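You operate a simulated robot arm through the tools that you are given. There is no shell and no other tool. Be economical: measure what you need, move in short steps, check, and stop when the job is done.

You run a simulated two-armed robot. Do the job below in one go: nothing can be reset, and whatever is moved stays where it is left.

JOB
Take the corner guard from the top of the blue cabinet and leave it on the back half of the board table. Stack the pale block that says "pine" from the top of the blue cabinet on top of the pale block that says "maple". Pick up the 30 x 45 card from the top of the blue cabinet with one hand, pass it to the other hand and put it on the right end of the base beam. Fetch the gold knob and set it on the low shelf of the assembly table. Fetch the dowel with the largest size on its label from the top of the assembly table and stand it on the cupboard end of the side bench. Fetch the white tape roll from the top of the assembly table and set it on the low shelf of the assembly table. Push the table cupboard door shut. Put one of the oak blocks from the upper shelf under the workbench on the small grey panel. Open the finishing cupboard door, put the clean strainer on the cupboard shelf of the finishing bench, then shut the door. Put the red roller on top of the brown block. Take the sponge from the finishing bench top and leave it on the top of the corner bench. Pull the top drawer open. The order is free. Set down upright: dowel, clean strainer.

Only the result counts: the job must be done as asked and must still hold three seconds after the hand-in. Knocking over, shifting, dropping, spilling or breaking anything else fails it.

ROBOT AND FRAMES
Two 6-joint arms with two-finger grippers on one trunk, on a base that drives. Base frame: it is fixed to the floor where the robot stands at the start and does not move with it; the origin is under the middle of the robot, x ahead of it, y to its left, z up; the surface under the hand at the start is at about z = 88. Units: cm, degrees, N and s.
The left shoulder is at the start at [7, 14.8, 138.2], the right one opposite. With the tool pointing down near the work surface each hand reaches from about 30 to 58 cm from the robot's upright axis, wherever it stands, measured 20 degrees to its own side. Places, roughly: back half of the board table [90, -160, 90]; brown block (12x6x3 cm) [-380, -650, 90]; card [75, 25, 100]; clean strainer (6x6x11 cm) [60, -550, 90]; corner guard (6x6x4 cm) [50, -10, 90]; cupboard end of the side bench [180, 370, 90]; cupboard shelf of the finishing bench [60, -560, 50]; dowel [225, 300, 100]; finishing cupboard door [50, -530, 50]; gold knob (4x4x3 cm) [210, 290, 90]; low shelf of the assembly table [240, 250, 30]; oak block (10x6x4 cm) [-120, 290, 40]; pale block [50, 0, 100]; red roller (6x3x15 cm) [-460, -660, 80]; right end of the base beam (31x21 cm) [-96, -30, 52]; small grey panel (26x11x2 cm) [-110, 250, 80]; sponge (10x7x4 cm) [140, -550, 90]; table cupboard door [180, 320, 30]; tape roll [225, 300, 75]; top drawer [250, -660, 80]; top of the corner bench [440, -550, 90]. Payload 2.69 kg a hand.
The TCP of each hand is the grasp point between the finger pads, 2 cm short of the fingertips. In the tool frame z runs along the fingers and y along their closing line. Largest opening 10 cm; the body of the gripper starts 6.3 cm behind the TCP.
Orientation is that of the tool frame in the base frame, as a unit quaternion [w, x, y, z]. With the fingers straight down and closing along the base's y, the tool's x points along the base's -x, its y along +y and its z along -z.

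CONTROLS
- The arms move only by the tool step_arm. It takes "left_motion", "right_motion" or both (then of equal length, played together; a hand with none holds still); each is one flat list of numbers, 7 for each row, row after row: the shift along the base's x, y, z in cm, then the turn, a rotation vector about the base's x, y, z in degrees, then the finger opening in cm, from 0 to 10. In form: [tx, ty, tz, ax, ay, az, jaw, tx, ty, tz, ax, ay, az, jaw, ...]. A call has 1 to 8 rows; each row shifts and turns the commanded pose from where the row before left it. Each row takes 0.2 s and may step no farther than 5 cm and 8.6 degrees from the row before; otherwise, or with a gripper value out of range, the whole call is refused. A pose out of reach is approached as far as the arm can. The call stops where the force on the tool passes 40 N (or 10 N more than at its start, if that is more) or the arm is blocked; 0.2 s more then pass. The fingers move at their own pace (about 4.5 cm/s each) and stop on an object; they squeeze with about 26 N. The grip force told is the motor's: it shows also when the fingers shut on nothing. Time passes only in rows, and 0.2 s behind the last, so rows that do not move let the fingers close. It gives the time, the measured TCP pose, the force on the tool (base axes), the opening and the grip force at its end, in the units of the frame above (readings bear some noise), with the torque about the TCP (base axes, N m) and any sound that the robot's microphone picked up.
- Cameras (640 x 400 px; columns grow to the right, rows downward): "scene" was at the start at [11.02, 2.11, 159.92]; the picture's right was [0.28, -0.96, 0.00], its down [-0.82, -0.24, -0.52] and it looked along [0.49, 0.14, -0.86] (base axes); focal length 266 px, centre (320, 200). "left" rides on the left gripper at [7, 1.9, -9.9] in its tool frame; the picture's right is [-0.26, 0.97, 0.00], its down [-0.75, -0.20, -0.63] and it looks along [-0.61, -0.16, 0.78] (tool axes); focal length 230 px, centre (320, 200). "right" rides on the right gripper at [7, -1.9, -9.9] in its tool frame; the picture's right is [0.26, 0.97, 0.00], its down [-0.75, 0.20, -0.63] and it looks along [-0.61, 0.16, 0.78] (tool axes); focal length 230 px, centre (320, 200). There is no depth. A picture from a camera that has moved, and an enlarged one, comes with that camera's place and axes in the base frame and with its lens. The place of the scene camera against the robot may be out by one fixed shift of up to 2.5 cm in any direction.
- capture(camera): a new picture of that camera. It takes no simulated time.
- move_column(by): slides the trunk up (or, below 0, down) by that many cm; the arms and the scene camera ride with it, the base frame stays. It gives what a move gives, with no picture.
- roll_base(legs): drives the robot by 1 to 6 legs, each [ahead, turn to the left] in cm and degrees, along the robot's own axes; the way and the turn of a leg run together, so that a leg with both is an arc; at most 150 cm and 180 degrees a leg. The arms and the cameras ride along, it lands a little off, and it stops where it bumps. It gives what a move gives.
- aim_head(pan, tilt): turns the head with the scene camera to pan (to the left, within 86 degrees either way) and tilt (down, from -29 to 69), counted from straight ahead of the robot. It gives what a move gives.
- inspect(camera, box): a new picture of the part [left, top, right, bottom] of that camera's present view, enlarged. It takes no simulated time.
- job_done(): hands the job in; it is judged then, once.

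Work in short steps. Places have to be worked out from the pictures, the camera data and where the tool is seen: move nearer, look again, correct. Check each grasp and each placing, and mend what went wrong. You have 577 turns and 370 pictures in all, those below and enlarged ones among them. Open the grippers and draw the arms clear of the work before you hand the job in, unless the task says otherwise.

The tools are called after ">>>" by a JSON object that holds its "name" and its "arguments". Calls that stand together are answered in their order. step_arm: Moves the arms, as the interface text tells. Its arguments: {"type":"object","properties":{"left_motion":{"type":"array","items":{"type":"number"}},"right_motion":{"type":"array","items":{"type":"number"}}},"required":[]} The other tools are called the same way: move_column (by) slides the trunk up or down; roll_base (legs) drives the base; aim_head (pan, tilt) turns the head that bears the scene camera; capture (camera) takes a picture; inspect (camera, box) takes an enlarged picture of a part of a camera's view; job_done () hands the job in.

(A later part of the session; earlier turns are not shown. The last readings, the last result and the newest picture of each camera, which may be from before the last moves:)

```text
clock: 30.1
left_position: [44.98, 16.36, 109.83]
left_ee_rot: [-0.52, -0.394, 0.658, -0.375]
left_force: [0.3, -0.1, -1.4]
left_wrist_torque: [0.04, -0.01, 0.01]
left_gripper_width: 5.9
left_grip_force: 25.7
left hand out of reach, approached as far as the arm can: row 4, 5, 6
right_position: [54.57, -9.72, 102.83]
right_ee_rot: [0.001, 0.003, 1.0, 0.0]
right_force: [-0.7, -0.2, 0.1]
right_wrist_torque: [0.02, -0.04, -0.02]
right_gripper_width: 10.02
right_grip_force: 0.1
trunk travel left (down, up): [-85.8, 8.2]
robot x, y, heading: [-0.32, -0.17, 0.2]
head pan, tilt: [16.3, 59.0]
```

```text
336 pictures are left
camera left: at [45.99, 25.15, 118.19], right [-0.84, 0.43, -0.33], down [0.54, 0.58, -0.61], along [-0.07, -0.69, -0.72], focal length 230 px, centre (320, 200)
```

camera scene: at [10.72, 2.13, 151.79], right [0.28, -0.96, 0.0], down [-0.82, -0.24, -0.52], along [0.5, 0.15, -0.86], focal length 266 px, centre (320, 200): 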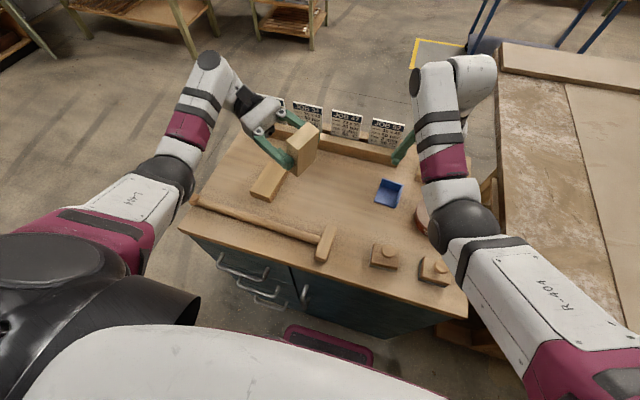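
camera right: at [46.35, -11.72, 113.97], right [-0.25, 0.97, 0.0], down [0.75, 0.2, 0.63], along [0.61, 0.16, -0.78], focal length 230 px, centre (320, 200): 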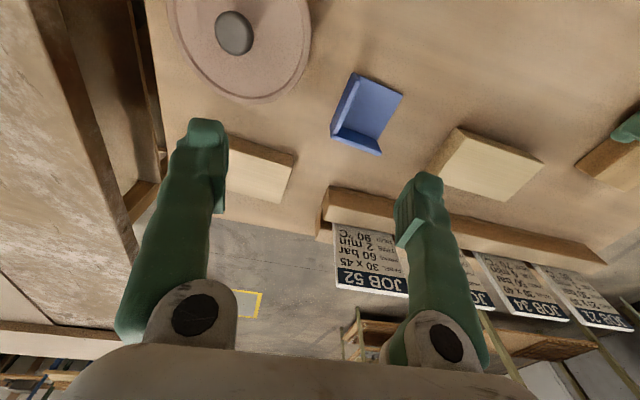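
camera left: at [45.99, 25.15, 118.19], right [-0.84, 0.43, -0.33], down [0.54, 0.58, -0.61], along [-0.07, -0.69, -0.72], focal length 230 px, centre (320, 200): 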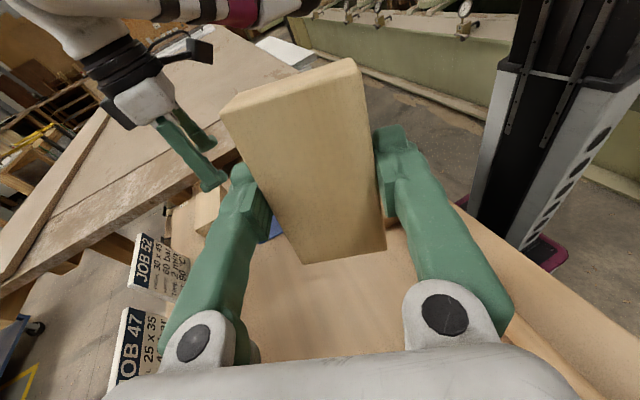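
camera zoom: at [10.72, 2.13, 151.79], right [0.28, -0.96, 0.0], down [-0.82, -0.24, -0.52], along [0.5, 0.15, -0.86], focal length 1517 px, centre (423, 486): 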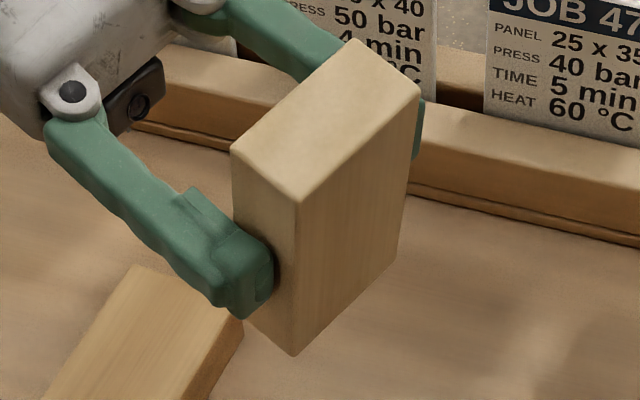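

Underside blank too; the far (+x) long face of the middle block is still unseen. I'll swing the right hand's camera around to look at it from the far side.

>>> {"name": "step_arm", "arguments": {"right_motion": [0.5, 1, 0.5, 0, 0, 8.3, 10, 0.5, 1, 0.5, 0, 0, 8.3, 10, 0.5, 1, 0.5, 0, 0, 8.3, 10, 0.5, 1, 0.5, 0, 0, 8.3, 10, 0.5, 1, 0.5, 0, 0, 8.3, 10, 0.5, 1, 0.5, 0, 0, 8.3, 10, 0, 1, 0.5, 0, 0, 8.3, 10, 0, 1, 0.5, 0, 0, 8.3, 10]}}

>>> {"name": "step_arm", "arguments": {"right_motion": [0, 0.5, 0, 0, 0, 8.3, 10, 0, 0.5, 0, 0, 0, 8.3, 10, 0, 0.5, 0, 0, 0, 8.3, 10, 0, 0.5, 0, 0, 0, 8.3, 10, 0, 0.5, 0, 0, 0, 8.3, 10, 0, 0.5, 0, 0, 0, 8.3, 10, 0, 0, 0, 0, 0, 8.3, 10, 0, 0, 0, 0, 0, 8.3, 10]}}

>>> {"name": "capture", "arguments": {"camera": "right"}}

```text
clock: 31.9
left_position: [45.17, 16.45, 109.71]
left_ee_rot: [-0.522, -0.394, 0.658, -0.374]
left_force: [0.1, -0.1, -1.3]
left_wrist_torque: [0.05, 0.03, 0.02]
left_gripper_width: 5.92
left_grip_force: 26.1
right_position: [57.57, -1.71, 106.84]
right_ee_rot: [0.001, -0.546, 0.838, 0.0]
right_force: [-0.2, 0.3, 0.0]
right_wrist_torque: [0.02, 0.02, 0.01]
right_gripper_width: 9.97
right_grip_force: 0.0
trunk travel left (down, up): [-85.8, 8.2]
robot x, y, heading: [-0.01, -0.16, -0.2]
head pan, tilt: [16.3, 59.0]
```

```text
clock: 33.7
left_position: [45.2, 16.42, 109.52]
left_ee_rot: [-0.522, -0.394, 0.658, -0.374]
left_force: [-0.4, 0.6, -2.0]
left_wrist_torque: [0.04, -0.03, 0.03]
left_gripper_width: 5.9
left_grip_force: 25.7
right_position: [57.12, 0.45, 106.85]
right_ee_rot: [0.0, 0.916, -0.402, 0.0]
right_force: [0.5, -0.5, 0.6]
right_wrist_torque: [-0.01, 0.01, 0.01]
right_gripper_width: 9.99
right_grip_force: 0.1
right hand out of reach, approached as far as the arm can: row 4, 8
trunk travel left (down, up): [-85.8, 8.2]
robot x, y, heading: [-0.03, 0.38, -0.1]
head pan, tilt: [16.3, 59.0]
```

```text
335 pictures are left
camera right: at [63.21, -3.33, 116.74], right [-0.54, -0.84, 0.0], down [-0.66, 0.42, 0.63], along [-0.53, 0.34, -0.78], focal length 230 px, centre (320, 200)
```

right: 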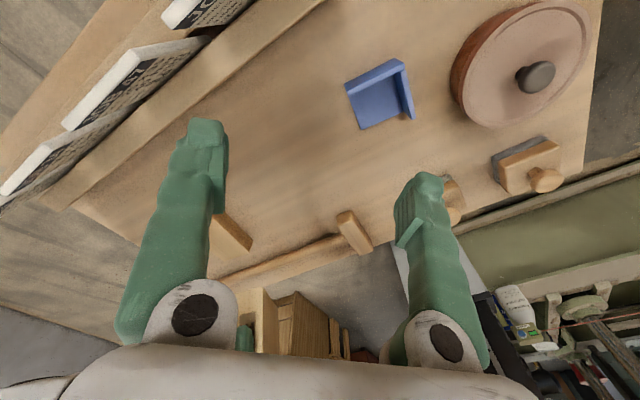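

>>> {"name": "inspect", "arguments": {"camera": "right", "box": [220, 275, 380, 375]}}

```text
4.00 times, centred on (300, 325) of right
camera zoom: at [63.21, -3.33, 116.74], right [-0.54, -0.84, 0.0], down [-0.66, 0.42, 0.63], along [-0.53, 0.34, -0.78], focal length 920 px, centre (400, -300)
```

zoom: 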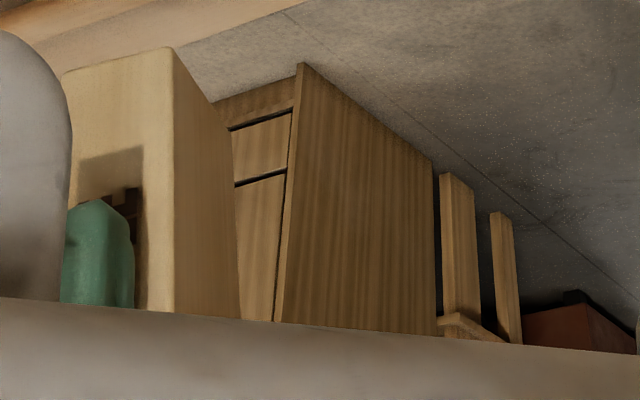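

There are dark letters on that far face under the finger: labels are on the long far sides. Put the block back and look from the far side without fingers. Right hand moves aside first.

>>> {"name": "step_arm", "arguments": {"right_motion": [0, -2, 0, 0, 0, 0, 10, 0, -2, 0, 0, 0, 0, 10, 0, -2, 0, 0, 0, 0, 10, 0, -2, 0, 0, 0, 0, 10, 0, -2, 0, 0, 0, 0, 10, 0, -2, 0, 0, 0, 0, 10], "left_motion": [2, 0, 0, 0, 0, 8, 2, 2, 0, 0, 0, 0, 8, 2, 2, 0, 0, 0, 0, 8, 2, 1, 0, -1, 8, 0, 0, 2, 1, 0, -1, 8, 0, 0, 2, 0.5, 0, -1, 8, 0, 0, 2]}}

>>> {"name": "step_arm", "arguments": {"left_motion": [0.5, 0, -0.5, 8, 0, 0, 2, 0, -0.5, -0.5, 8, 0, 0, 2, 0, -1, -0.5, 8, 0, 0, 2, 0, -1, 0, 8, 0, 0, 2, 0, -1, 0, 8, 0, 0, 2, 0, -1, 0, 8, 0, 0, 2, 0, -1, 0, 8, 0, 0, 2]}}

```text
clock: 35.1
left_position: [53.69, 16.15, 106.69]
left_ee_rot: [-0.318, -0.599, 0.651, -0.342]
left_force: [0.2, -0.6, -1.9]
left_wrist_torque: [0.03, -0.01, 0.0]
left_gripper_width: 5.86
left_grip_force: 26.3
right_position: [60.46, -10.79, 106.65]
right_ee_rot: [0.0, 0.915, -0.403, -0.001]
right_force: [0.8, -0.8, -0.3]
right_wrist_torque: [0.0, 0.02, 0.0]
right_gripper_width: 9.97
right_grip_force: 0.1
right hand out of reach, approached as far as the arm can: row 1, 2, 3, 4, 5
trunk travel left (down, up): [-85.8, 8.2]
robot x, y, heading: [0.09, -0.11, 0.1]
head pan, tilt: [16.3, 59.0]
```

```text
clock: 36.7
left_position: [55.91, 10.45, 104.14]
left_ee_rot: [0.002, -0.678, 0.736, 0.003]
left_force: [-0.1, -0.1, -1.4]
left_wrist_torque: [0.05, 0.01, -0.01]
left_gripper_width: 5.91
left_grip_force: 26.5
left hand out of reach, approached as far as the arm can: row 4, 5
right_position: [60.46, -10.77, 106.56]
right_ee_rot: [-0.001, 0.915, -0.403, -0.002]
right_force: [-0.4, 0.1, -0.6]
right_wrist_torque: [0.0, 0.0, -0.01]
right_gripper_width: 9.98
right_grip_force: 0.1
trunk travel left (down, up): [-85.8, 8.2]
robot x, y, heading: [-0.3, 0.12, 0.1]
head pan, tilt: [16.3, 59.0]
```

Lower to the original place.

>>> {"name": "step_arm", "arguments": {"left_motion": [0, 0.1, -3, 0, 0, 0, 2, -0.75, 0.1, -4, 0, 0, 0, 2, -0.75, 0, -4, 0, 0, 0, 2, 0, 0, -2.2, 0, 0, 0, 2, 0, 0, 0, 0, 0, 0, 2]}}

```text
clock: 37.9
left_position: [54.4, 10.76, 90.65]
left_ee_rot: [0.0, -0.678, 0.735, 0.002]
left_force: [-0.5, 0.5, -0.8]
left_wrist_torque: [0.0, 0.0, 0.04]
left_gripper_width: 5.88
left_grip_force: 26.6
right_position: [60.43, -10.6, 106.62]
right_ee_rot: [0.0, 0.916, -0.402, -0.001]
right_force: [0.2, 0.0, -0.5]
right_wrist_torque: [0.0, 0.06, -0.01]
right_gripper_width: 10.0
right_grip_force: 0.0
trunk travel left (down, up): [-85.8, 8.2]
robot x, y, heading: [0.11, 0.13, 0.2]
head pan, tilt: [16.3, 59.0]
```

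Release, raise the left hand, and look with the right camera.

>>> {"name": "step_arm", "arguments": {"left_motion": [0, 0, 0, 0, 0, 0, 6, 0, 0, 0, 0, 0, 0, 9, 0, 0, 0, 0, 0, 0, 10, 0, 0, 4, 0, 0, 0, 10, 0.5, 0, 4, 0, 0, 0, 10, 0.5, 1, 4, 0, 0, 0, 10, 0, 4, 0, 0, 0, 0, 10, 0, 4, 0, 0, 0, 0, 10]}}

>>> {"name": "capture", "arguments": {"camera": "right"}}

```text
clock: 39.7
left_position: [56.08, 19.97, 102.16]
left_ee_rot: [-0.001, -0.678, 0.735, 0.001]
left_force: [-1.0, -0.5, -0.1]
left_wrist_torque: [0.0, 0.02, -0.01]
left_gripper_width: 10.0
left_grip_force: 0.1
left hand out of reach, approached as far as the arm can: row 7
right_position: [60.39, -10.26, 106.57]
right_ee_rot: [0.002, 0.916, -0.402, 0.0]
right_force: [-0.3, 0.2, -1.1]
right_wrist_torque: [-0.05, -0.03, 0.0]
right_gripper_width: 9.98
right_grip_force: 0.1
trunk travel left (down, up): [-85.8, 8.2]
robot x, y, heading: [-0.35, -0.2, 0.1]
head pan, tilt: [16.3, 59.0]
```

```text
333 pictures are left
camera right: at [66.55, -14.11, 116.56], right [-0.54, -0.84, 0.0], down [-0.65, 0.42, 0.63], along [-0.53, 0.34, -0.78], focal length 230 px, centre (320, 200)
```

right: 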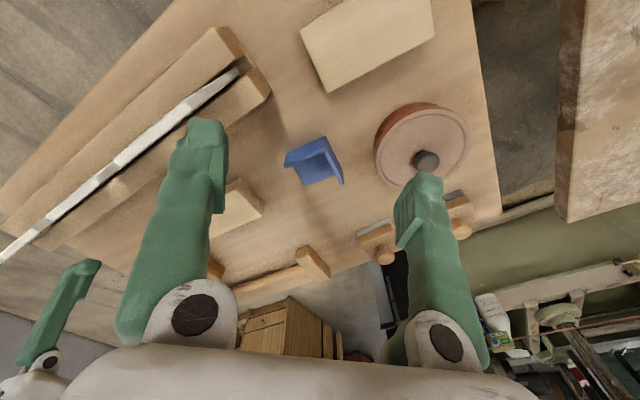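

>>> {"name": "step_arm", "arguments": {"right_motion": [0.5, 0, 0, 0, 0, -8, 10, 0.5, 0, 0, 0, 0, -8, 10, 0.5, 0, 0, 0, 0, -8, 10]}}

>>> {"name": "capture", "arguments": {"camera": "right"}}

```text
clock: 40.5
left_position: [56.01, 19.81, 102.24]
left_ee_rot: [0.0, -0.678, 0.735, 0.002]
left_force: [0.5, -0.2, -0.2]
left_wrist_torque: [-0.03, 0.02, 0.01]
left_gripper_width: 9.99
left_grip_force: 0.0
right_position: [60.85, -11.27, 106.86]
right_ee_rot: [0.0, 0.811, -0.585, 0.0]
right_force: [-1.0, -0.8, 0.3]
right_wrist_torque: [-0.02, -0.02, 0.03]
right_gripper_width: 10.01
right_grip_force: 0.0
right hand out of reach, approached as far as the arm can: row 2, 3
trunk travel left (down, up): [-85.8, 8.2]
robot x, y, heading: [0.04, -0.16, 0.3]
head pan, tilt: [16.3, 59.0]
```

```text
332 pictures are left
camera right: at [64.7, -17.11, 116.76], right [-0.84, -0.55, 0.0], down [-0.43, 0.65, 0.63], along [-0.35, 0.53, -0.78], focal length 230 px, centre (320, 200)
```

right: 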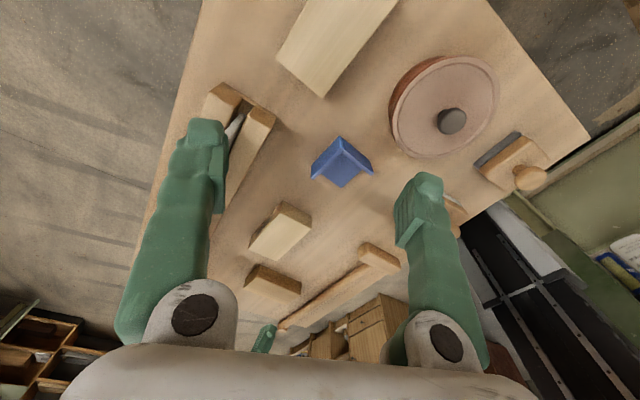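

>>> {"name": "inspect", "arguments": {"camera": "right", "box": [235, 190, 331, 250]}}

>>> {"name": "inspect", "arguments": {"camera": "right", "box": [260, 20, 356, 110]}}

```text
6.67 times, centred on (283, 220) of right
camera zoom: at [64.7, -17.11, 116.76], right [-0.84, -0.55, 0.0], down [-0.43, 0.65, 0.63], along [-0.35, 0.53, -0.78], focal length 1534 px, centre (567, 67)
```

zoom: 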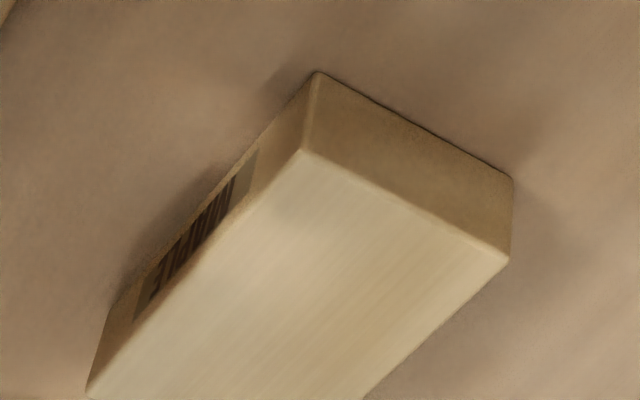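

```text
4.44 times, centred on (308, 65) of right
camera zoom: at [64.7, -17.11, 116.76], right [-0.84, -0.55, 0.0], down [-0.43, 0.65, 0.63], along [-0.35, 0.53, -0.78], focal length 1022 px, centre (373, 800)
```

zoom: 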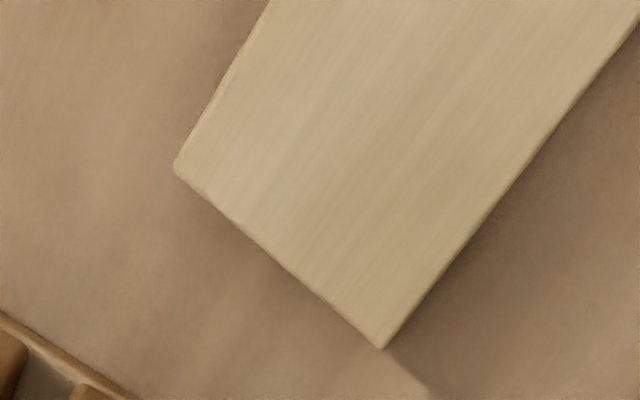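

>>> {"name": "inspect", "arguments": {"camera": "right", "box": [248, 204, 280, 240]}}

```text
11.11 times, centred on (264, 222) of right
camera zoom: at [64.7, -17.11, 116.76], right [-0.84, -0.55, 0.0], down [-0.43, 0.65, 0.63], along [-0.35, 0.53, -0.78], focal length 2556 px, centre (942, -44)
```

zoom: 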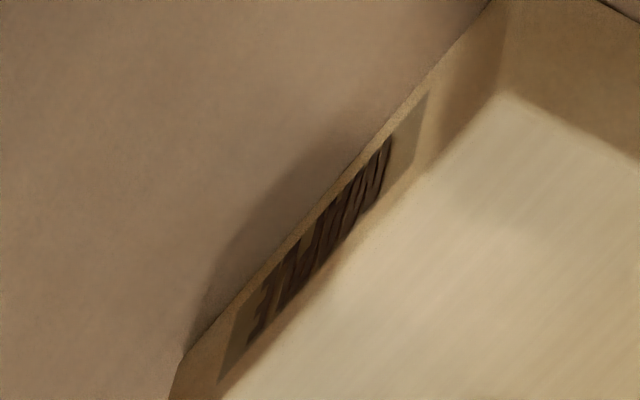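

Middle block reads MAPLE (5 letters, ends "LE"), so the right one should be PINE (verify later). Pine and card are out of reach from this side, so I'll work from the cabinet's far side. First bring both hands to neutral poses.

>>> {"name": "step_arm", "arguments": {"left_motion": [-0.5, 0.4, 0.5, 0, 0, -8.5, 10, -0.5, 0.4, 0.5, 0, 0, -8.5, 10, -0.5, 0.4, 0, 0, 0, -8.5, 10, -0.5, 0.4, 0, 0, 0, -8.5, 10, -0.5, 0.4, 0, 0, 0, -8.5, 10, -0.5, 0.4, 0, 0, 0, -8.5, 10, -0.5, 0.4, 0, 0, 0, -8.5, 10, -0.5, 0.4, 0, 0, 0, -8.5, 10], "right_motion": [-0.5, -0.4, 0.5, 0, 0, -8.5, 10, -0.5, -0.4, 0.5, 0, 0, -8.5, 10, -0.5, -0.4, 0, 0, 0, -8.5, 10, -0.5, -0.4, 0, 0, 0, -8.5, 10, -0.5, -0.4, 0, 0, 0, -8.5, 10, -0.5, -0.4, 0, 0, 0, -8.5, 10, -0.5, -0.4, 0, 0, 0, -8.5, 10, -0.5, -0.4, 0, 0, 0, -8.5, 10]}}

>>> {"name": "step_arm", "arguments": {"left_motion": [-0.5, 0, 0, 0, 0, -8.5, 10, -0.5, 0, 0, 0, 0, -8.5, 10, 0, 0, 0, 0, 0, 0, 10, 0, 0, 0, 0, 0, 0, 10, 0, 0, 0, 0, 0, 0, 10], "right_motion": [-0.5, 0, 0, 0, 0, -8.5, 10, -0.5, 0, 0, 0, 0, -8.5, 10, -0.5, 0, 0, 0, 0, -8.5, 10, -0.5, 0, 0, 0, 0, -8.5, 10, 0, 0, 0, 0, 0, -6, 10]}}

>>> {"name": "roll_base", "arguments": {"legs": [[-30, 0]]}}

>>> {"name": "aim_head", "arguments": {"pan": 0, "tilt": 30}}

>>> {"name": "capture", "arguments": {"camera": "scene"}}

```text
clock: 42.3
left_position: [55.41, 22.85, 101.17]
left_ee_rot: [0.001, -0.15, 0.989, 0.002]
left_force: [-0.2, 0.0, -1.1]
left_wrist_torque: [0.03, 0.02, 0.0]
left_gripper_width: 9.99
left_grip_force: 0.1
left hand out of reach, approached as far as the arm can: row 1, 2, 3, 4, 5, 6, 7, 8
right_position: [60.98, -13.72, 107.51]
right_ee_rot: [-0.001, -0.345, 0.939, -0.001]
right_force: [1.1, -0.5, -0.7]
right_wrist_torque: [0.01, 0.0, -0.01]
right_gripper_width: 9.97
right_grip_force: 0.1
right hand out of reach, approached as far as the arm can: row 1, 2, 3, 4, 5, 6, 7, 8
trunk travel left (down, up): [-85.8, 8.2]
robot x, y, heading: [0.02, -0.41, 0.3]
head pan, tilt: [16.3, 59.0]
```

```text
clock: 43.5
left_position: [55.04, 22.93, 100.71]
left_ee_rot: [0.001, -0.002, 1.0, 0.002]
left_force: [1.0, 0.8, -0.2]
left_wrist_torque: [-0.01, 0.02, 0.01]
left_gripper_width: 9.98
left_grip_force: 0.1
left hand out of reach, approached as far as the arm can: row 1, 2
right_position: [61.0, -13.4, 107.36]
right_ee_rot: [0.0, -0.003, 1.0, 0.0]
right_force: [-0.1, -0.2, -0.6]
right_wrist_torque: [0.01, 0.01, -0.03]
right_gripper_width: 10.02
right_grip_force: 0.0
right hand out of reach, approached as far as the arm can: row 1, 2, 3, 4
trunk travel left (down, up): [-85.8, 8.2]
robot x, y, heading: [0.23, -0.13, -0.1]
head pan, tilt: [16.3, 59.0]
```

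```text
clock: 45.5
left_position: [25.87, 22.73, 100.56]
left_ee_rot: [-0.001, -0.001, 1.0, 0.001]
left_force: [-0.7, -0.3, 0.5]
left_wrist_torque: [0.0, 0.05, 0.02]
left_gripper_width: 9.98
left_grip_force: 0.1
right_position: [31.58, -13.49, 107.02]
right_ee_rot: [-0.002, -0.003, 1.0, 0.0]
right_force: [-0.1, -0.1, -1.1]
right_wrist_torque: [-0.03, 0.03, 0.03]
right_gripper_width: 10.0
right_grip_force: 0.0
trunk travel left (down, up): [-85.8, 8.2]
robot x, y, heading: [-29.48, 0.12, -0.0]
head pan, tilt: [16.3, 59.0]
```

```text
clock: 46.5
left_position: [25.3, 22.74, 100.74]
left_ee_rot: [0.001, -0.002, 1.0, 0.002]
left_force: [0.9, 0.0, -0.3]
left_wrist_torque: [0.02, -0.03, -0.05]
left_gripper_width: 10.0
left_grip_force: 0.0
right_position: [31.14, -13.62, 107.29]
right_ee_rot: [0.0, -0.003, 1.0, -0.001]
right_force: [-0.3, -1.0, 0.2]
right_wrist_torque: [-0.01, -0.03, 0.0]
right_gripper_width: 10.03
right_grip_force: 0.1
trunk travel left (down, up): [-85.8, 8.2]
robot x, y, heading: [-29.49, 0.14, 0.0]
head pan, tilt: [0.0, 30.0]
```

```text
328 pictures are left
camera scene: at [-16.27, 0.18, 155.85], right [0.0, -1.0, 0.0], down [-0.5, 0.0, -0.87], along [0.87, 0.0, -0.5], focal length 266 px, centre (320, 200)
```

scene: 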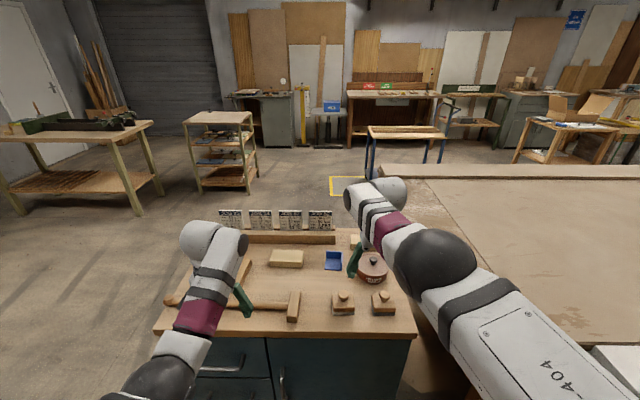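

The floor beyond the cabinet is free. Raise trunk and drive around the left side to the far side.

>>> {"name": "move_column", "arguments": {"by": 8}}

>>> {"name": "roll_base", "arguments": {"legs": [[0, 90], [80, 0], [0, -90], [140, 0]]}}

```text
clock: 47.6
left_position: [25.34, 22.77, 108.7]
left_ee_rot: [0.001, -0.002, 1.0, 0.002]
left_force: [0.2, 0.5, -0.2]
left_wrist_torque: [-0.03, -0.02, 0.0]
left_gripper_width: 10.01
left_grip_force: 0.1
right_position: [31.2, -13.62, 115.4]
right_ee_rot: [-0.001, -0.003, 1.0, 0.0]
right_force: [0.0, 0.4, -0.2]
right_wrist_torque: [0.04, 0.0, -0.02]
right_gripper_width: 10.02
right_grip_force: 0.1
trunk travel left (down, up): [-93.8, 0.2]
robot x, y, heading: [-29.48, 0.26, -0.1]
head pan, tilt: [0.0, 30.0]
```

```text
clock: 66.1
left_position: [161.83, 107.56, 108.64]
left_ee_rot: [0.0, -0.015, 1.0, 0.002]
left_force: [-0.6, 0.5, 0.2]
left_wrist_torque: [0.0, 0.02, -0.02]
left_gripper_width: 10.0
left_grip_force: 0.0
right_position: [168.72, 71.37, 115.37]
right_ee_rot: [0.0, -0.017, 1.0, 0.0]
right_force: [-0.7, 0.3, 0.5]
right_wrist_torque: [-0.05, 0.02, -0.01]
right_gripper_width: 9.97
right_grip_force: 0.0
trunk travel left (down, up): [-93.8, 0.2]
robot x, y, heading: [107.84, 83.32, 1.4]
head pan, tilt: [0.0, 30.0]
```

>>> {"name": "roll_base", "arguments": {"legs": [[0, -91.4], [82, 0], [0, -90]]}}

>>> {"name": "aim_head", "arguments": {"pan": 0, "tilt": 55}}

>>> {"name": "capture", "arguments": {"camera": "scene"}}

```text
clock: 78.2
left_position: [52.44, -22.45, 108.63]
left_ee_rot: [0.002, 1.0, 0.006, -0.001]
left_force: [-0.3, 0.2, 0.3]
left_wrist_torque: [-0.01, 0.0, -0.02]
left_gripper_width: 10.01
left_grip_force: 0.0
right_position: [46.39, 13.96, 115.26]
right_ee_rot: [-0.001, 1.0, 0.007, 0.001]
right_force: [0.8, -0.1, -0.2]
right_wrist_torque: [0.03, -0.03, 0.0]
right_gripper_width: 10.01
right_grip_force: 0.2
trunk travel left (down, up): [-93.8, 0.2]
robot x, y, heading: [107.12, 0.78, -179.6]
head pan, tilt: [0.0, 30.0]
```

```text
clock: 79.1
left_position: [52.37, -22.36, 108.74]
left_ee_rot: [0.001, 1.0, 0.007, -0.001]
left_force: [-1.1, 0.0, -0.1]
left_wrist_torque: [0.0, -0.01, -0.01]
left_gripper_width: 10.01
left_grip_force: 0.1
right_position: [46.26, 13.93, 115.28]
right_ee_rot: [0.0, 1.0, 0.006, 0.002]
right_force: [0.7, 0.4, 0.3]
right_wrist_torque: [-0.02, 0.0, 0.01]
right_gripper_width: 10.0
right_grip_force: 0.0
trunk travel left (down, up): [-93.8, 0.2]
robot x, y, heading: [107.22, 0.66, -179.6]
head pan, tilt: [0.0, 55.0]
```

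```text
327 pictures are left
camera scene: at [94.59, 1.02, 160.25], right [-0.01, 1.0, 0.0], down [0.82, 0.01, -0.57], along [-0.57, 0.0, -0.82], focal length 266 px, centre (320, 200)
```

scene: 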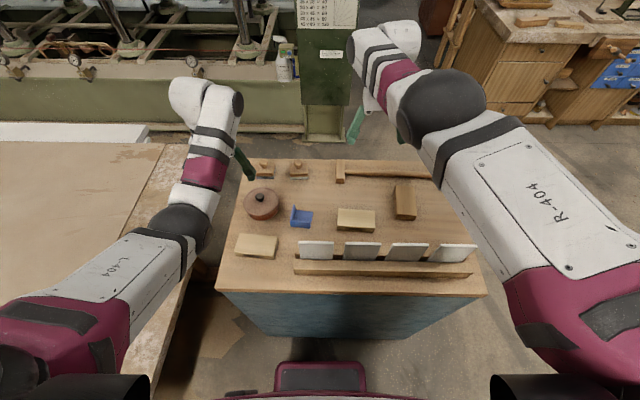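

Very good view from here. Zoom in on the pine block's face and the card rack.

>>> {"name": "inspect", "arguments": {"camera": "scene", "box": [220, 200, 400, 290]}}

>>> {"name": "inspect", "arguments": {"camera": "scene", "box": [230, 225, 290, 265]}}

>>> {"name": "inspect", "arguments": {"camera": "scene", "box": [325, 200, 389, 240]}}

```text
3.56 times, centred on (310, 245) of scene
camera zoom: at [94.59, 1.02, 160.25], right [-0.01, 1.0, 0.0], down [0.82, 0.01, -0.57], along [-0.57, 0.0, -0.82], focal length 944 px, centre (356, 40)
```

zoom: 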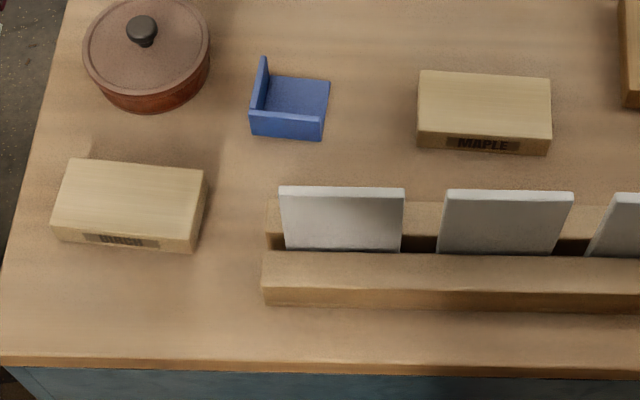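

```text
10.00 times, centred on (260, 245) of scene
camera zoom: at [94.59, 1.02, 160.25], right [-0.01, 1.0, 0.0], down [0.82, 0.01, -0.57], along [-0.57, 0.0, -0.82], focal length 2655 px, centre (920, -250)
```

zoom: 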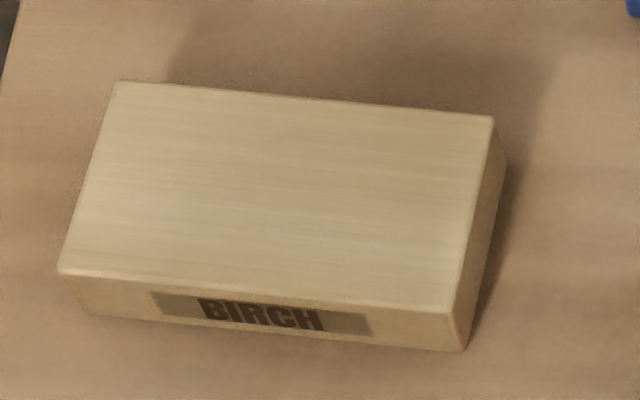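

```text
10.00 times, centred on (357, 220) of scene
camera zoom: at [94.59, 1.02, 160.25], right [-0.01, 1.0, 0.0], down [0.82, 0.01, -0.57], along [-0.57, 0.0, -0.82], focal length 2655 px, centre (-50, 0)
```

zoom: 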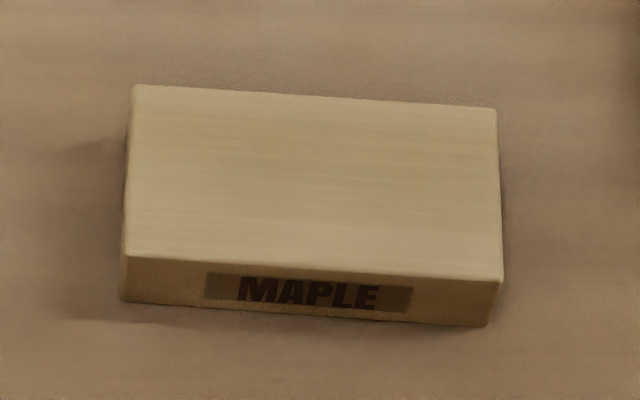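

The right block is BIRCH, so it isn't pine. Check the third block (at right in this view) for its label.

>>> {"name": "inspect", "arguments": {"camera": "scene", "box": [373, 170, 437, 230]}}

>>> {"name": "capture", "arguments": {"camera": "right"}}

```text
6.67 times, centred on (405, 200) of scene
camera zoom: at [94.59, 1.02, 160.25], right [-0.01, 1.0, 0.0], down [0.82, 0.01, -0.57], along [-0.57, 0.0, -0.82], focal length 1770 px, centre (-247, 200)
```

zoom: 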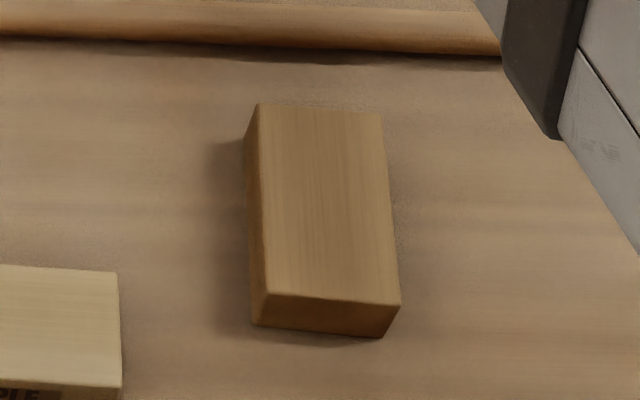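

```text
322 pictures are left
camera right: at [53.18, 16.02, 125.2], right [0.27, -0.96, 0.0], down [-0.75, -0.21, 0.63], along [-0.6, -0.17, -0.78], focal length 230 px, centre (320, 200)
```

right: 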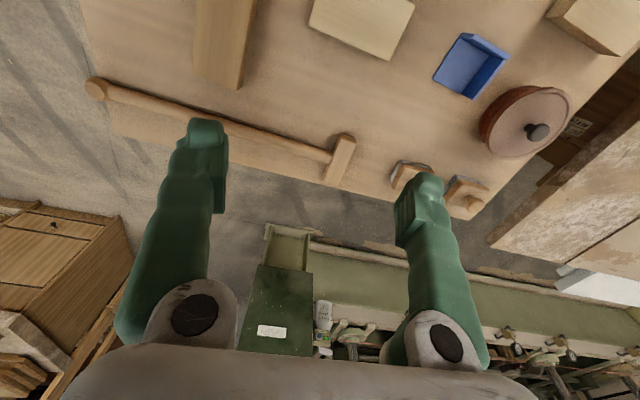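

Move the right hand outward (+y) to look at the third block's outer side.

>>> {"name": "step_arm", "arguments": {"right_motion": [1.5, 3, -1, 0, 0, 8, 10, 1.5, 3, -1, 0, 0, 8, 10, 1.5, 3, -1, 0, 0, 8, 10, 1.5, 3, -1, 0, 0, 8, 10, 1, 3, -1, 0, 0, 8, 10, 1, 3, -1, 0, 0, 8, 10, 1, 2, -1, 0, 0, 0, 10, 1, 2, 0, 0, 0, 0, 10]}}

>>> {"name": "capture", "arguments": {"camera": "right"}}

```text
clock: 80.9
left_position: [52.47, -22.33, 108.79]
left_ee_rot: [0.003, 1.0, 0.006, -0.002]
left_force: [0.0, 0.0, 0.3]
left_wrist_torque: [0.01, -0.02, -0.04]
left_gripper_width: 9.99
left_grip_force: 0.1
right_position: [49.16, 36.41, 107.24]
right_ee_rot: [0.0, 0.91, 0.414, 0.001]
right_force: [0.3, -1.4, -0.2]
right_wrist_torque: [-0.03, 0.02, -0.02]
right_gripper_width: 10.0
right_grip_force: 0.1
right hand out of reach, approached as far as the arm can: row 1, 2, 3, 4, 5, 6, 7, 8
trunk travel left (down, up): [-93.8, 0.2]
robot x, y, heading: [107.18, 0.76, -179.9]
head pan, tilt: [0.0, 55.0]
```

```text
321 pictures are left
camera right: at [52.2, 42.93, 117.23], right [0.9, -0.44, 0.0], down [-0.34, -0.7, 0.63], along [-0.28, -0.56, -0.78], focal length 230 px, centre (320, 200)
```

right: 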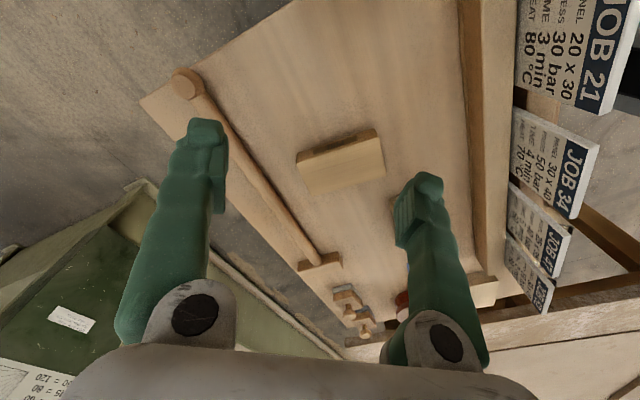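

>>> {"name": "inspect", "arguments": {"camera": "right", "box": [285, 115, 397, 205]}}

```text
4.44 times, centred on (341, 160) of right
camera zoom: at [52.2, 42.93, 117.23], right [0.9, -0.44, 0.0], down [-0.34, -0.7, 0.63], along [-0.28, -0.56, -0.78], focal length 1022 px, centre (227, 378)
```

zoom: 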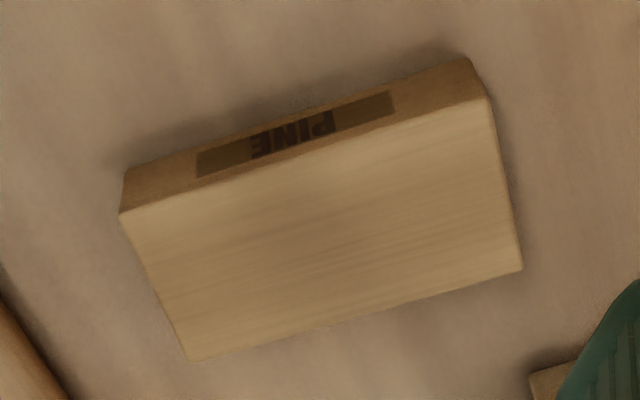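

PINE is this block. Drive 8 cm nearer the cabinet so the right hand can reach it comfortably.

>>> {"name": "roll_base", "arguments": {"legs": [[8, 0]]}}

>>> {"name": "capture", "arguments": {"camera": "right"}}

>>> {"name": "capture", "arguments": {"camera": "scene"}}

```text
clock: 82.4
left_position: [50.28, -22.81, 104.74]
left_ee_rot: [-0.007, 0.999, 0.037, -0.026]
left_force: [-0.9, 1.5, 0.1]
left_wrist_torque: [-0.05, -0.07, -0.03]
left_gripper_width: 10.05
left_grip_force: 0.0
right_position: [25.08, 34.75, 131.82]
right_ee_rot: [-0.197, 0.793, 0.487, -0.307]
right_force: [1.5, -1.3, -0.2]
right_wrist_torque: [0.0, 0.11, -0.01]
right_gripper_width: 9.99
right_grip_force: 0.1
trunk travel left (down, up): [-93.8, 0.2]
robot x, y, heading: [99.63, 0.49, -179.4]
head pan, tilt: [0.0, 55.0]
stopped in leg 1: the robot was blocked; the commanded pose is now the measured one
```

```text
319 pictures are left
camera right: at [32.92, 41.8, 138.16], right [0.72, -0.2, -0.67], down [0.3, -0.77, 0.56], along [-0.63, -0.61, -0.49], focal length 230 px, centre (320, 200)
```

right: 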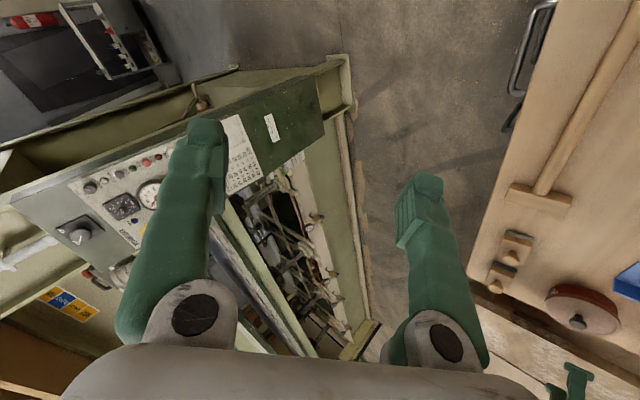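

```text
318 pictures are left
camera scene: at [85.78, 1.41, 160.34], right [-0.01, 1.0, 0.0], down [0.82, 0.0, -0.57], along [-0.57, -0.01, -0.82], focal length 266 px, centre (320, 200)
```

scene: 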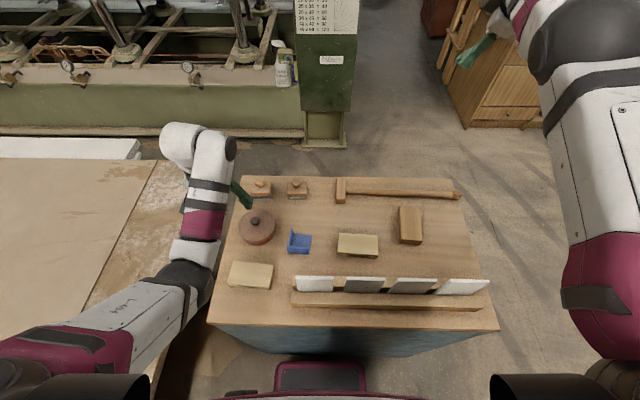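

The right arm was thrown outward when the base was blocked, but objects look unmoved. Bring the right hand back over the cabinet, upright.

>>> {"name": "step_arm", "arguments": {"right_motion": [1.5, -0.5, 0, -2.7, -4.21, -6.68, 10, 2, -0.5, 0, -2.7, -4.21, -6.68, 10, 3, -0.5, -1, -2.7, -4.21, -6.68, 10, 3, -0.5, -2, -2.7, -4.21, -6.68, 10, 3, -0.5, -3, -2.7, -4.21, -6.68, 10, 3, -0.5, -3, -2.7, -4.21, -6.68, 10]}}

```text
clock: 83.8
left_position: [49.28, -23.05, 104.28]
left_ee_rot: [0.0, 0.999, 0.032, 0.009]
left_force: [-0.9, 0.1, -0.2]
left_wrist_torque: [0.0, -0.07, 0.02]
left_gripper_width: 9.99
left_grip_force: 0.0
right_position: [39.3, 34.55, 111.82]
right_ee_rot: [0.042, 0.99, 0.137, -0.016]
right_force: [-0.9, -0.8, 0.0]
right_wrist_torque: [-0.03, -0.06, 0.05]
right_gripper_width: 9.99
right_grip_force: 0.0
right hand out of reach, approached as far as the arm can: row 1, 2, 3, 4, 5, 6
trunk travel left (down, up): [-93.8, 0.2]
robot x, y, heading: [99.66, 0.99, -179.6]
head pan, tilt: [0.0, 55.0]
```

>>> {"name": "step_arm", "arguments": {"right_motion": [2.7, -2.5, -1.5, 1.57, -0.7, -7.35, 10, 2.7, -2.5, -2, 1.57, -0.7, -7.35, 10, 2.7, -2.4, -2.5, 1.57, -0.7, -7.35, 10, 0, 0, -2, 0, 0, 0, 10]}}

>>> {"name": "capture", "arguments": {"camera": "right"}}

```text
clock: 84.8
left_position: [49.92, -23.11, 104.58]
left_ee_rot: [0.0, 0.999, 0.033, 0.005]
left_force: [-0.6, 0.2, 0.1]
left_wrist_torque: [-0.01, 0.01, -0.02]
left_gripper_width: 9.99
left_grip_force: 0.1
right_position: [40.53, 28.65, 102.55]
right_ee_rot: [-0.003, 0.999, -0.054, -0.005]
right_force: [0.0, 0.5, -0.9]
right_wrist_torque: [-0.01, 0.01, 0.0]
right_gripper_width: 10.0
right_grip_force: 0.0
right hand out of reach, approached as far as the arm can: row 1, 2, 3
trunk travel left (down, up): [-93.8, 0.2]
robot x, y, heading: [99.72, 0.66, -179.8]
head pan, tilt: [0.0, 55.0]
```

```text
317 pictures are left
camera right: at [47.68, 29.71, 112.38], right [0.15, -0.99, -0.01], down [-0.76, -0.12, 0.64], along [-0.63, -0.09, -0.77], focal length 230 px, centre (320, 200)
```

right: 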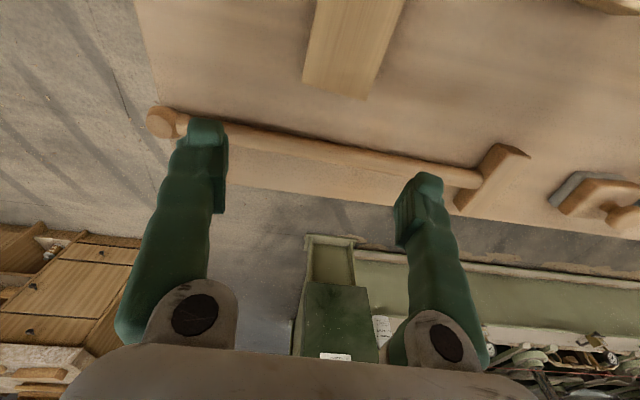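

>>> {"name": "step_arm", "arguments": {"right_motion": [3.5, -0.7, 0, 0, 0, 0, 10, 3.6, -0.7, 0, 0, 0, 0, 10, 0, 0, 0, 0, 0, 0, 10]}}

>>> {"name": "capture", "arguments": {"camera": "right"}}

```text
clock: 85.6
left_position: [49.75, -23.06, 104.6]
left_ee_rot: [0.0, 0.999, 0.031, 0.005]
left_force: [0.3, 0.6, 0.1]
left_wrist_torque: [-0.03, -0.02, -0.01]
left_gripper_width: 9.99
left_grip_force: 0.0
right_position: [41.77, 27.71, 100.45]
right_ee_rot: [0.0, 0.999, -0.049, -0.001]
right_force: [-0.4, 0.6, -0.5]
right_wrist_torque: [0.01, 0.01, -0.01]
right_gripper_width: 9.98
right_grip_force: 0.0
right hand out of reach, approached as far as the arm can: row 1, 2
trunk travel left (down, up): [-93.8, 0.2]
robot x, y, heading: [99.63, 1.05, -179.5]
head pan, tilt: [0.0, 55.0]
```

```text
316 pictures are left
camera right: at [48.85, 29.0, 110.33], right [0.16, -0.99, 0.0], down [-0.77, -0.13, 0.63], along [-0.62, -0.1, -0.78], focal length 230 px, centre (320, 200)
```

right: 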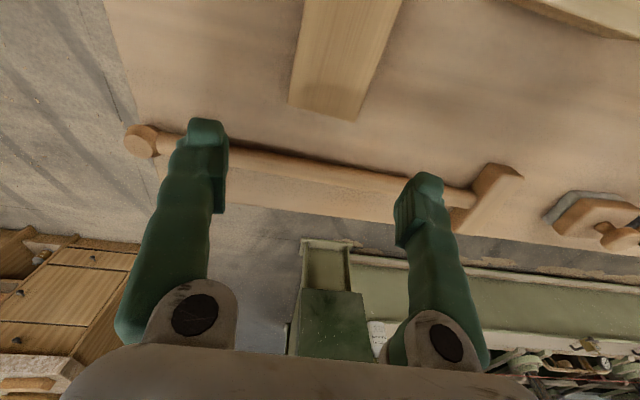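

Inner reach limits at this height; go down slightly while moving in.

>>> {"name": "step_arm", "arguments": {"right_motion": [2, -0.3, -1.5, 0, 0, 0, 10, 2, -0.3, -1.5, 0, 0, 0, 10, 1.6, 0, -0.5, 0, 0, 0, 10, 0, 0, 0, 0, 0, 0, 10]}}

>>> {"name": "capture", "arguments": {"camera": "right"}}

```text
clock: 86.6
left_position: [49.71, -23.2, 104.53]
left_ee_rot: [-0.001, 0.999, 0.032, 0.006]
left_force: [-0.3, 0.9, 0.0]
left_wrist_torque: [-0.04, 0.02, 0.01]
left_gripper_width: 10.0
left_grip_force: 0.0
right_position: [49.97, 26.78, 97.89]
right_ee_rot: [-0.002, 0.999, -0.053, -0.003]
right_force: [-0.1, -0.5, -0.5]
right_wrist_torque: [0.01, 0.0, 0.03]
right_gripper_width: 10.02
right_grip_force: 0.0
trunk travel left (down, up): [-93.8, 0.2]
robot x, y, heading: [99.92, 0.69, -179.6]
head pan, tilt: [0.0, 55.0]
```

```text
315 pictures are left
camera right: at [57.22, 27.97, 107.71], right [0.15, -0.99, -0.01], down [-0.76, -0.12, 0.63], along [-0.63, -0.09, -0.77], focal length 230 px, centre (320, 200)
```

right: 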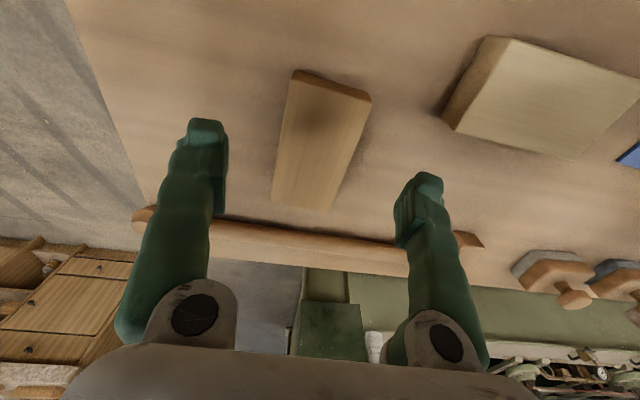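

Pine centre ≈ [48.0, 27.2]. Move over and descend to grip.

>>> {"name": "step_arm", "arguments": {"right_motion": [-2, 0.4, -1, 0, 0, 0, 10, 0, 0, -3, 0, 0, 0, 10, 0, 0, -3.3, 0, 0, 0, 10, 0, 0, 0, 0, 0, 0, 5, 0, 0, 0, 0, 0, 0, 2, 0, 0, 0, 0, 0, 0, 2, 0, 0, 0, 0, 0, 0, 2]}}

>>> {"name": "capture", "arguments": {"camera": "right"}}

```text
clock: 88.2
left_position: [49.74, -23.16, 104.52]
left_ee_rot: [0.0, 0.999, 0.032, 0.006]
left_force: [0.2, -0.4, 0.4]
left_wrist_torque: [-0.02, 0.0, 0.0]
left_gripper_width: 10.02
left_grip_force: 0.1
right_position: [47.99, 27.32, 90.92]
right_ee_rot: [-0.003, 0.999, -0.053, -0.004]
right_force: [0.5, 0.4, 0.0]
right_wrist_torque: [0.04, 0.03, -0.04]
right_gripper_width: 5.9
right_grip_force: 26.1
trunk travel left (down, up): [-93.8, 0.2]
robot x, y, heading: [99.61, 0.55, -179.5]
head pan, tilt: [0.0, 55.0]
```

```text
314 pictures are left
camera right: at [55.19, 28.5, 100.72], right [0.15, -0.99, -0.01], down [-0.76, -0.12, 0.63], along [-0.63, -0.09, -0.77], focal length 230 px, centre (320, 200)
```

right: 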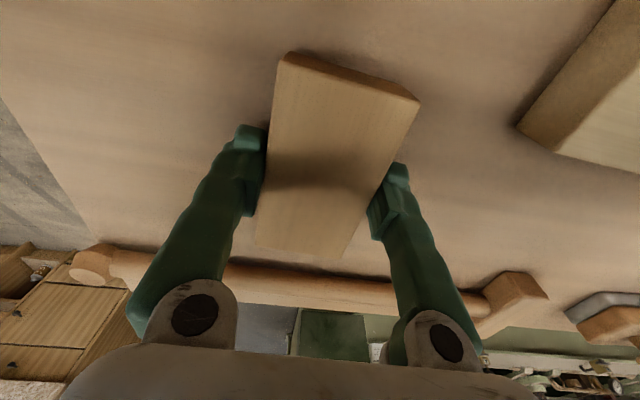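

Gripped centrally. Lift 6.5 cm, then move over maple while turning 92°.

>>> {"name": "step_arm", "arguments": {"right_motion": [0, 0, 3, 0, 0, 0, 2, 0, 0, 3.5, 0, 0, 0, 2, 0.6, -1.5, 0, 0, 0, 8.4, 2, 0.6, -1.5, 0, 0, 0, 8.4, 2, 0.6, -1.5, 0, 0, 0, 8.4, 2, 0.6, -1.5, 0, 0, 0, 8.4, 2, 0.6, -1.5, 0, 0, 0, 8.4, 2, 0.6, -1.5, 0, 0, 0, 8.4, 2]}}

>>> {"name": "step_arm", "arguments": {"right_motion": [0.6, -1.5, 0, 0, 0, 8.4, 2, 0.6, -1.5, 0, 0, 0, 8.4, 2, 0.6, -1.5, 0, 0, 0, 8.4, 2, 0.6, -1.5, 0, 0, 0, 8.4, 2, 0.4, -1.6, 0, 0, 0, 8.4, 2, 0, 0, 0, 0, 0, 0, 2]}}

>>> {"name": "capture", "arguments": {"camera": "right"}}

>>> {"name": "capture", "arguments": {"camera": "scene"}}

```text
clock: 90.0
left_position: [49.78, -23.22, 104.52]
left_ee_rot: [-0.001, 0.999, 0.032, 0.006]
left_force: [-0.2, 1.3, -0.6]
left_wrist_torque: [0.0, -0.01, -0.02]
left_gripper_width: 9.99
left_grip_force: 0.1
right_position: [52.01, 18.13, 97.24]
right_ee_rot: [-0.002, 0.925, 0.379, -0.004]
right_force: [0.1, -1.1, -1.0]
right_wrist_torque: [0.01, -0.03, 0.0]
right_gripper_width: 5.89
right_grip_force: 26.1
trunk travel left (down, up): [-93.8, 0.2]
robot x, y, heading: [99.74, 1.01, -179.4]
head pan, tilt: [0.0, 55.0]
```

```text
clock: 91.6
left_position: [49.67, -23.15, 104.55]
left_ee_rot: [0.0, 0.999, 0.033, 0.004]
left_force: [0.2, -0.1, 0.0]
left_wrist_torque: [-0.01, 0.04, 0.02]
left_gripper_width: 10.01
left_grip_force: 0.1
right_position: [52.87, 16.52, 97.61]
right_ee_rot: [-0.048, 0.744, 0.667, 0.019]
right_force: [-0.4, -0.2, -1.2]
right_wrist_torque: [-0.02, 0.03, -0.01]
right_gripper_width: 5.9
right_grip_force: 26.6
trunk travel left (down, up): [-93.8, 0.2]
robot x, y, heading: [99.35, 1.44, -179.4]
head pan, tilt: [0.0, 55.0]
stopped in row 6 (right hand): the arm was blocked; the commanded pose is now the measured one
```

```text
313 pictures are left
camera right: at [52.06, 22.7, 108.09], right [0.99, 0.15, -0.02], down [0.14, -0.82, 0.55], along [0.07, -0.55, -0.84], focal length 230 px, centre (320, 200)
```

right: 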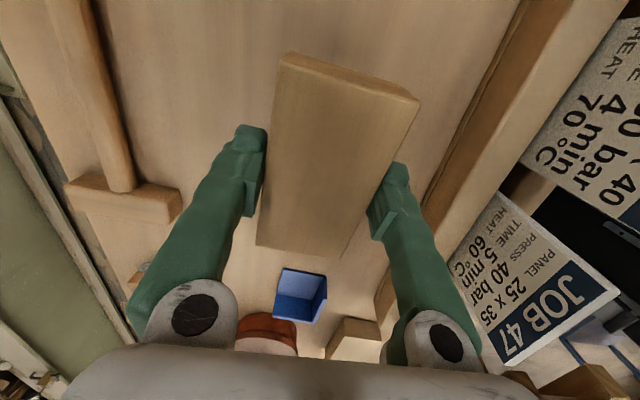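

```text
312 pictures are left
camera scene: at [86.82, 0.99, 160.24], right [-0.01, 1.0, 0.0], down [0.82, 0.01, -0.57], along [-0.57, 0.0, -0.82], focal length 266 px, centre (320, 200)
```

scene: 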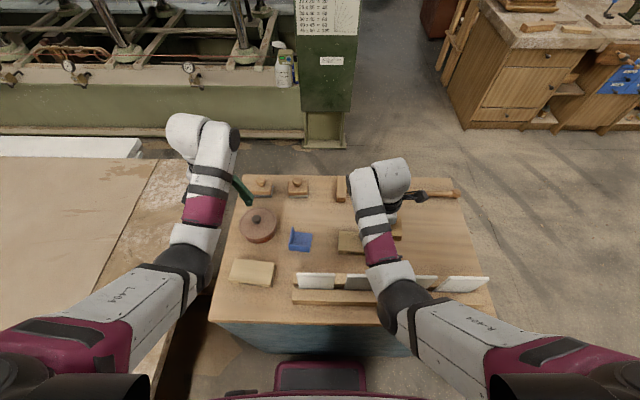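

>>> {"name": "inspect", "arguments": {"camera": "scene", "box": [280, 150, 500, 330]}}

```text
2.22 times, centred on (390, 240) of scene
camera zoom: at [86.82, 0.99, 160.24], right [-0.01, 1.0, 0.0], down [0.82, 0.01, -0.57], along [-0.57, 0.0, -0.82], focal length 590 px, centre (164, 111)
```

zoom: 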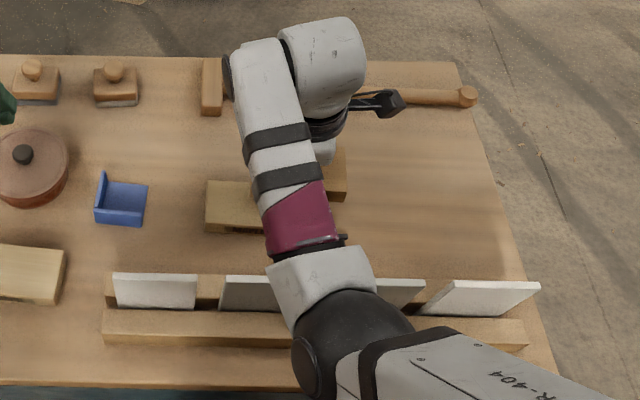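

The elbow is folded low near the rack. I'll move the hand outward with tilt corrected, then back the base off for a more extended arm.

>>> {"name": "step_arm", "arguments": {"right_motion": [-2, 0.5, 0.2, -2.75, -1.1, 1.2, 2, -2, 0.5, 0.2, -2.75, -1.1, 1.2, 2, -2, 0.5, 0, 0, 0, 0, 2, 0, 0, 0, 0, 0, 0, 2]}}

>>> {"name": "inspect", "arguments": {"camera": "scene", "box": [280, 150, 500, 330]}}

```text
clock: 92.6
left_position: [49.78, -23.31, 104.65]
left_ee_rot: [-0.001, 0.999, 0.033, 0.004]
left_force: [0.6, -0.2, 0.2]
left_wrist_torque: [0.0, -0.02, -0.01]
left_gripper_width: 9.98
left_grip_force: 0.1
right_position: [46.91, 17.72, 97.97]
right_ee_rot: [0.004, 0.729, 0.684, -0.001]
right_force: [0.6, 0.4, -0.1]
right_wrist_torque: [0.02, 0.0, 0.01]
right_gripper_width: 5.89
right_grip_force: 25.7
trunk travel left (down, up): [-93.8, 0.2]
robot x, y, heading: [99.5, 0.56, -179.6]
head pan, tilt: [0.0, 55.0]
```

```text
2.22 times, centred on (390, 240) of scene
camera zoom: at [86.87, 0.89, 160.25], right [-0.01, 1.0, 0.0], down [0.82, 0.01, -0.57], along [-0.57, 0.0, -0.82], focal length 590 px, centre (164, 111)
```

zoom: 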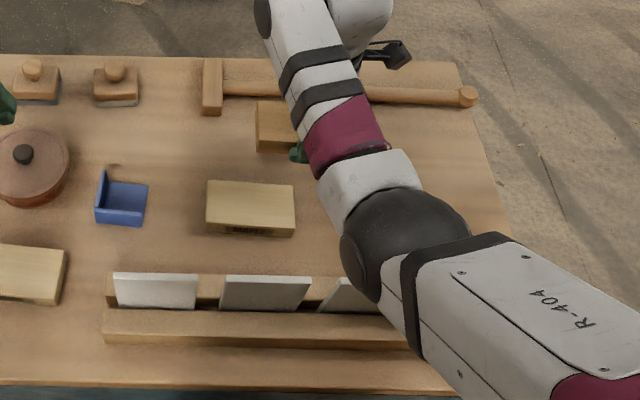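

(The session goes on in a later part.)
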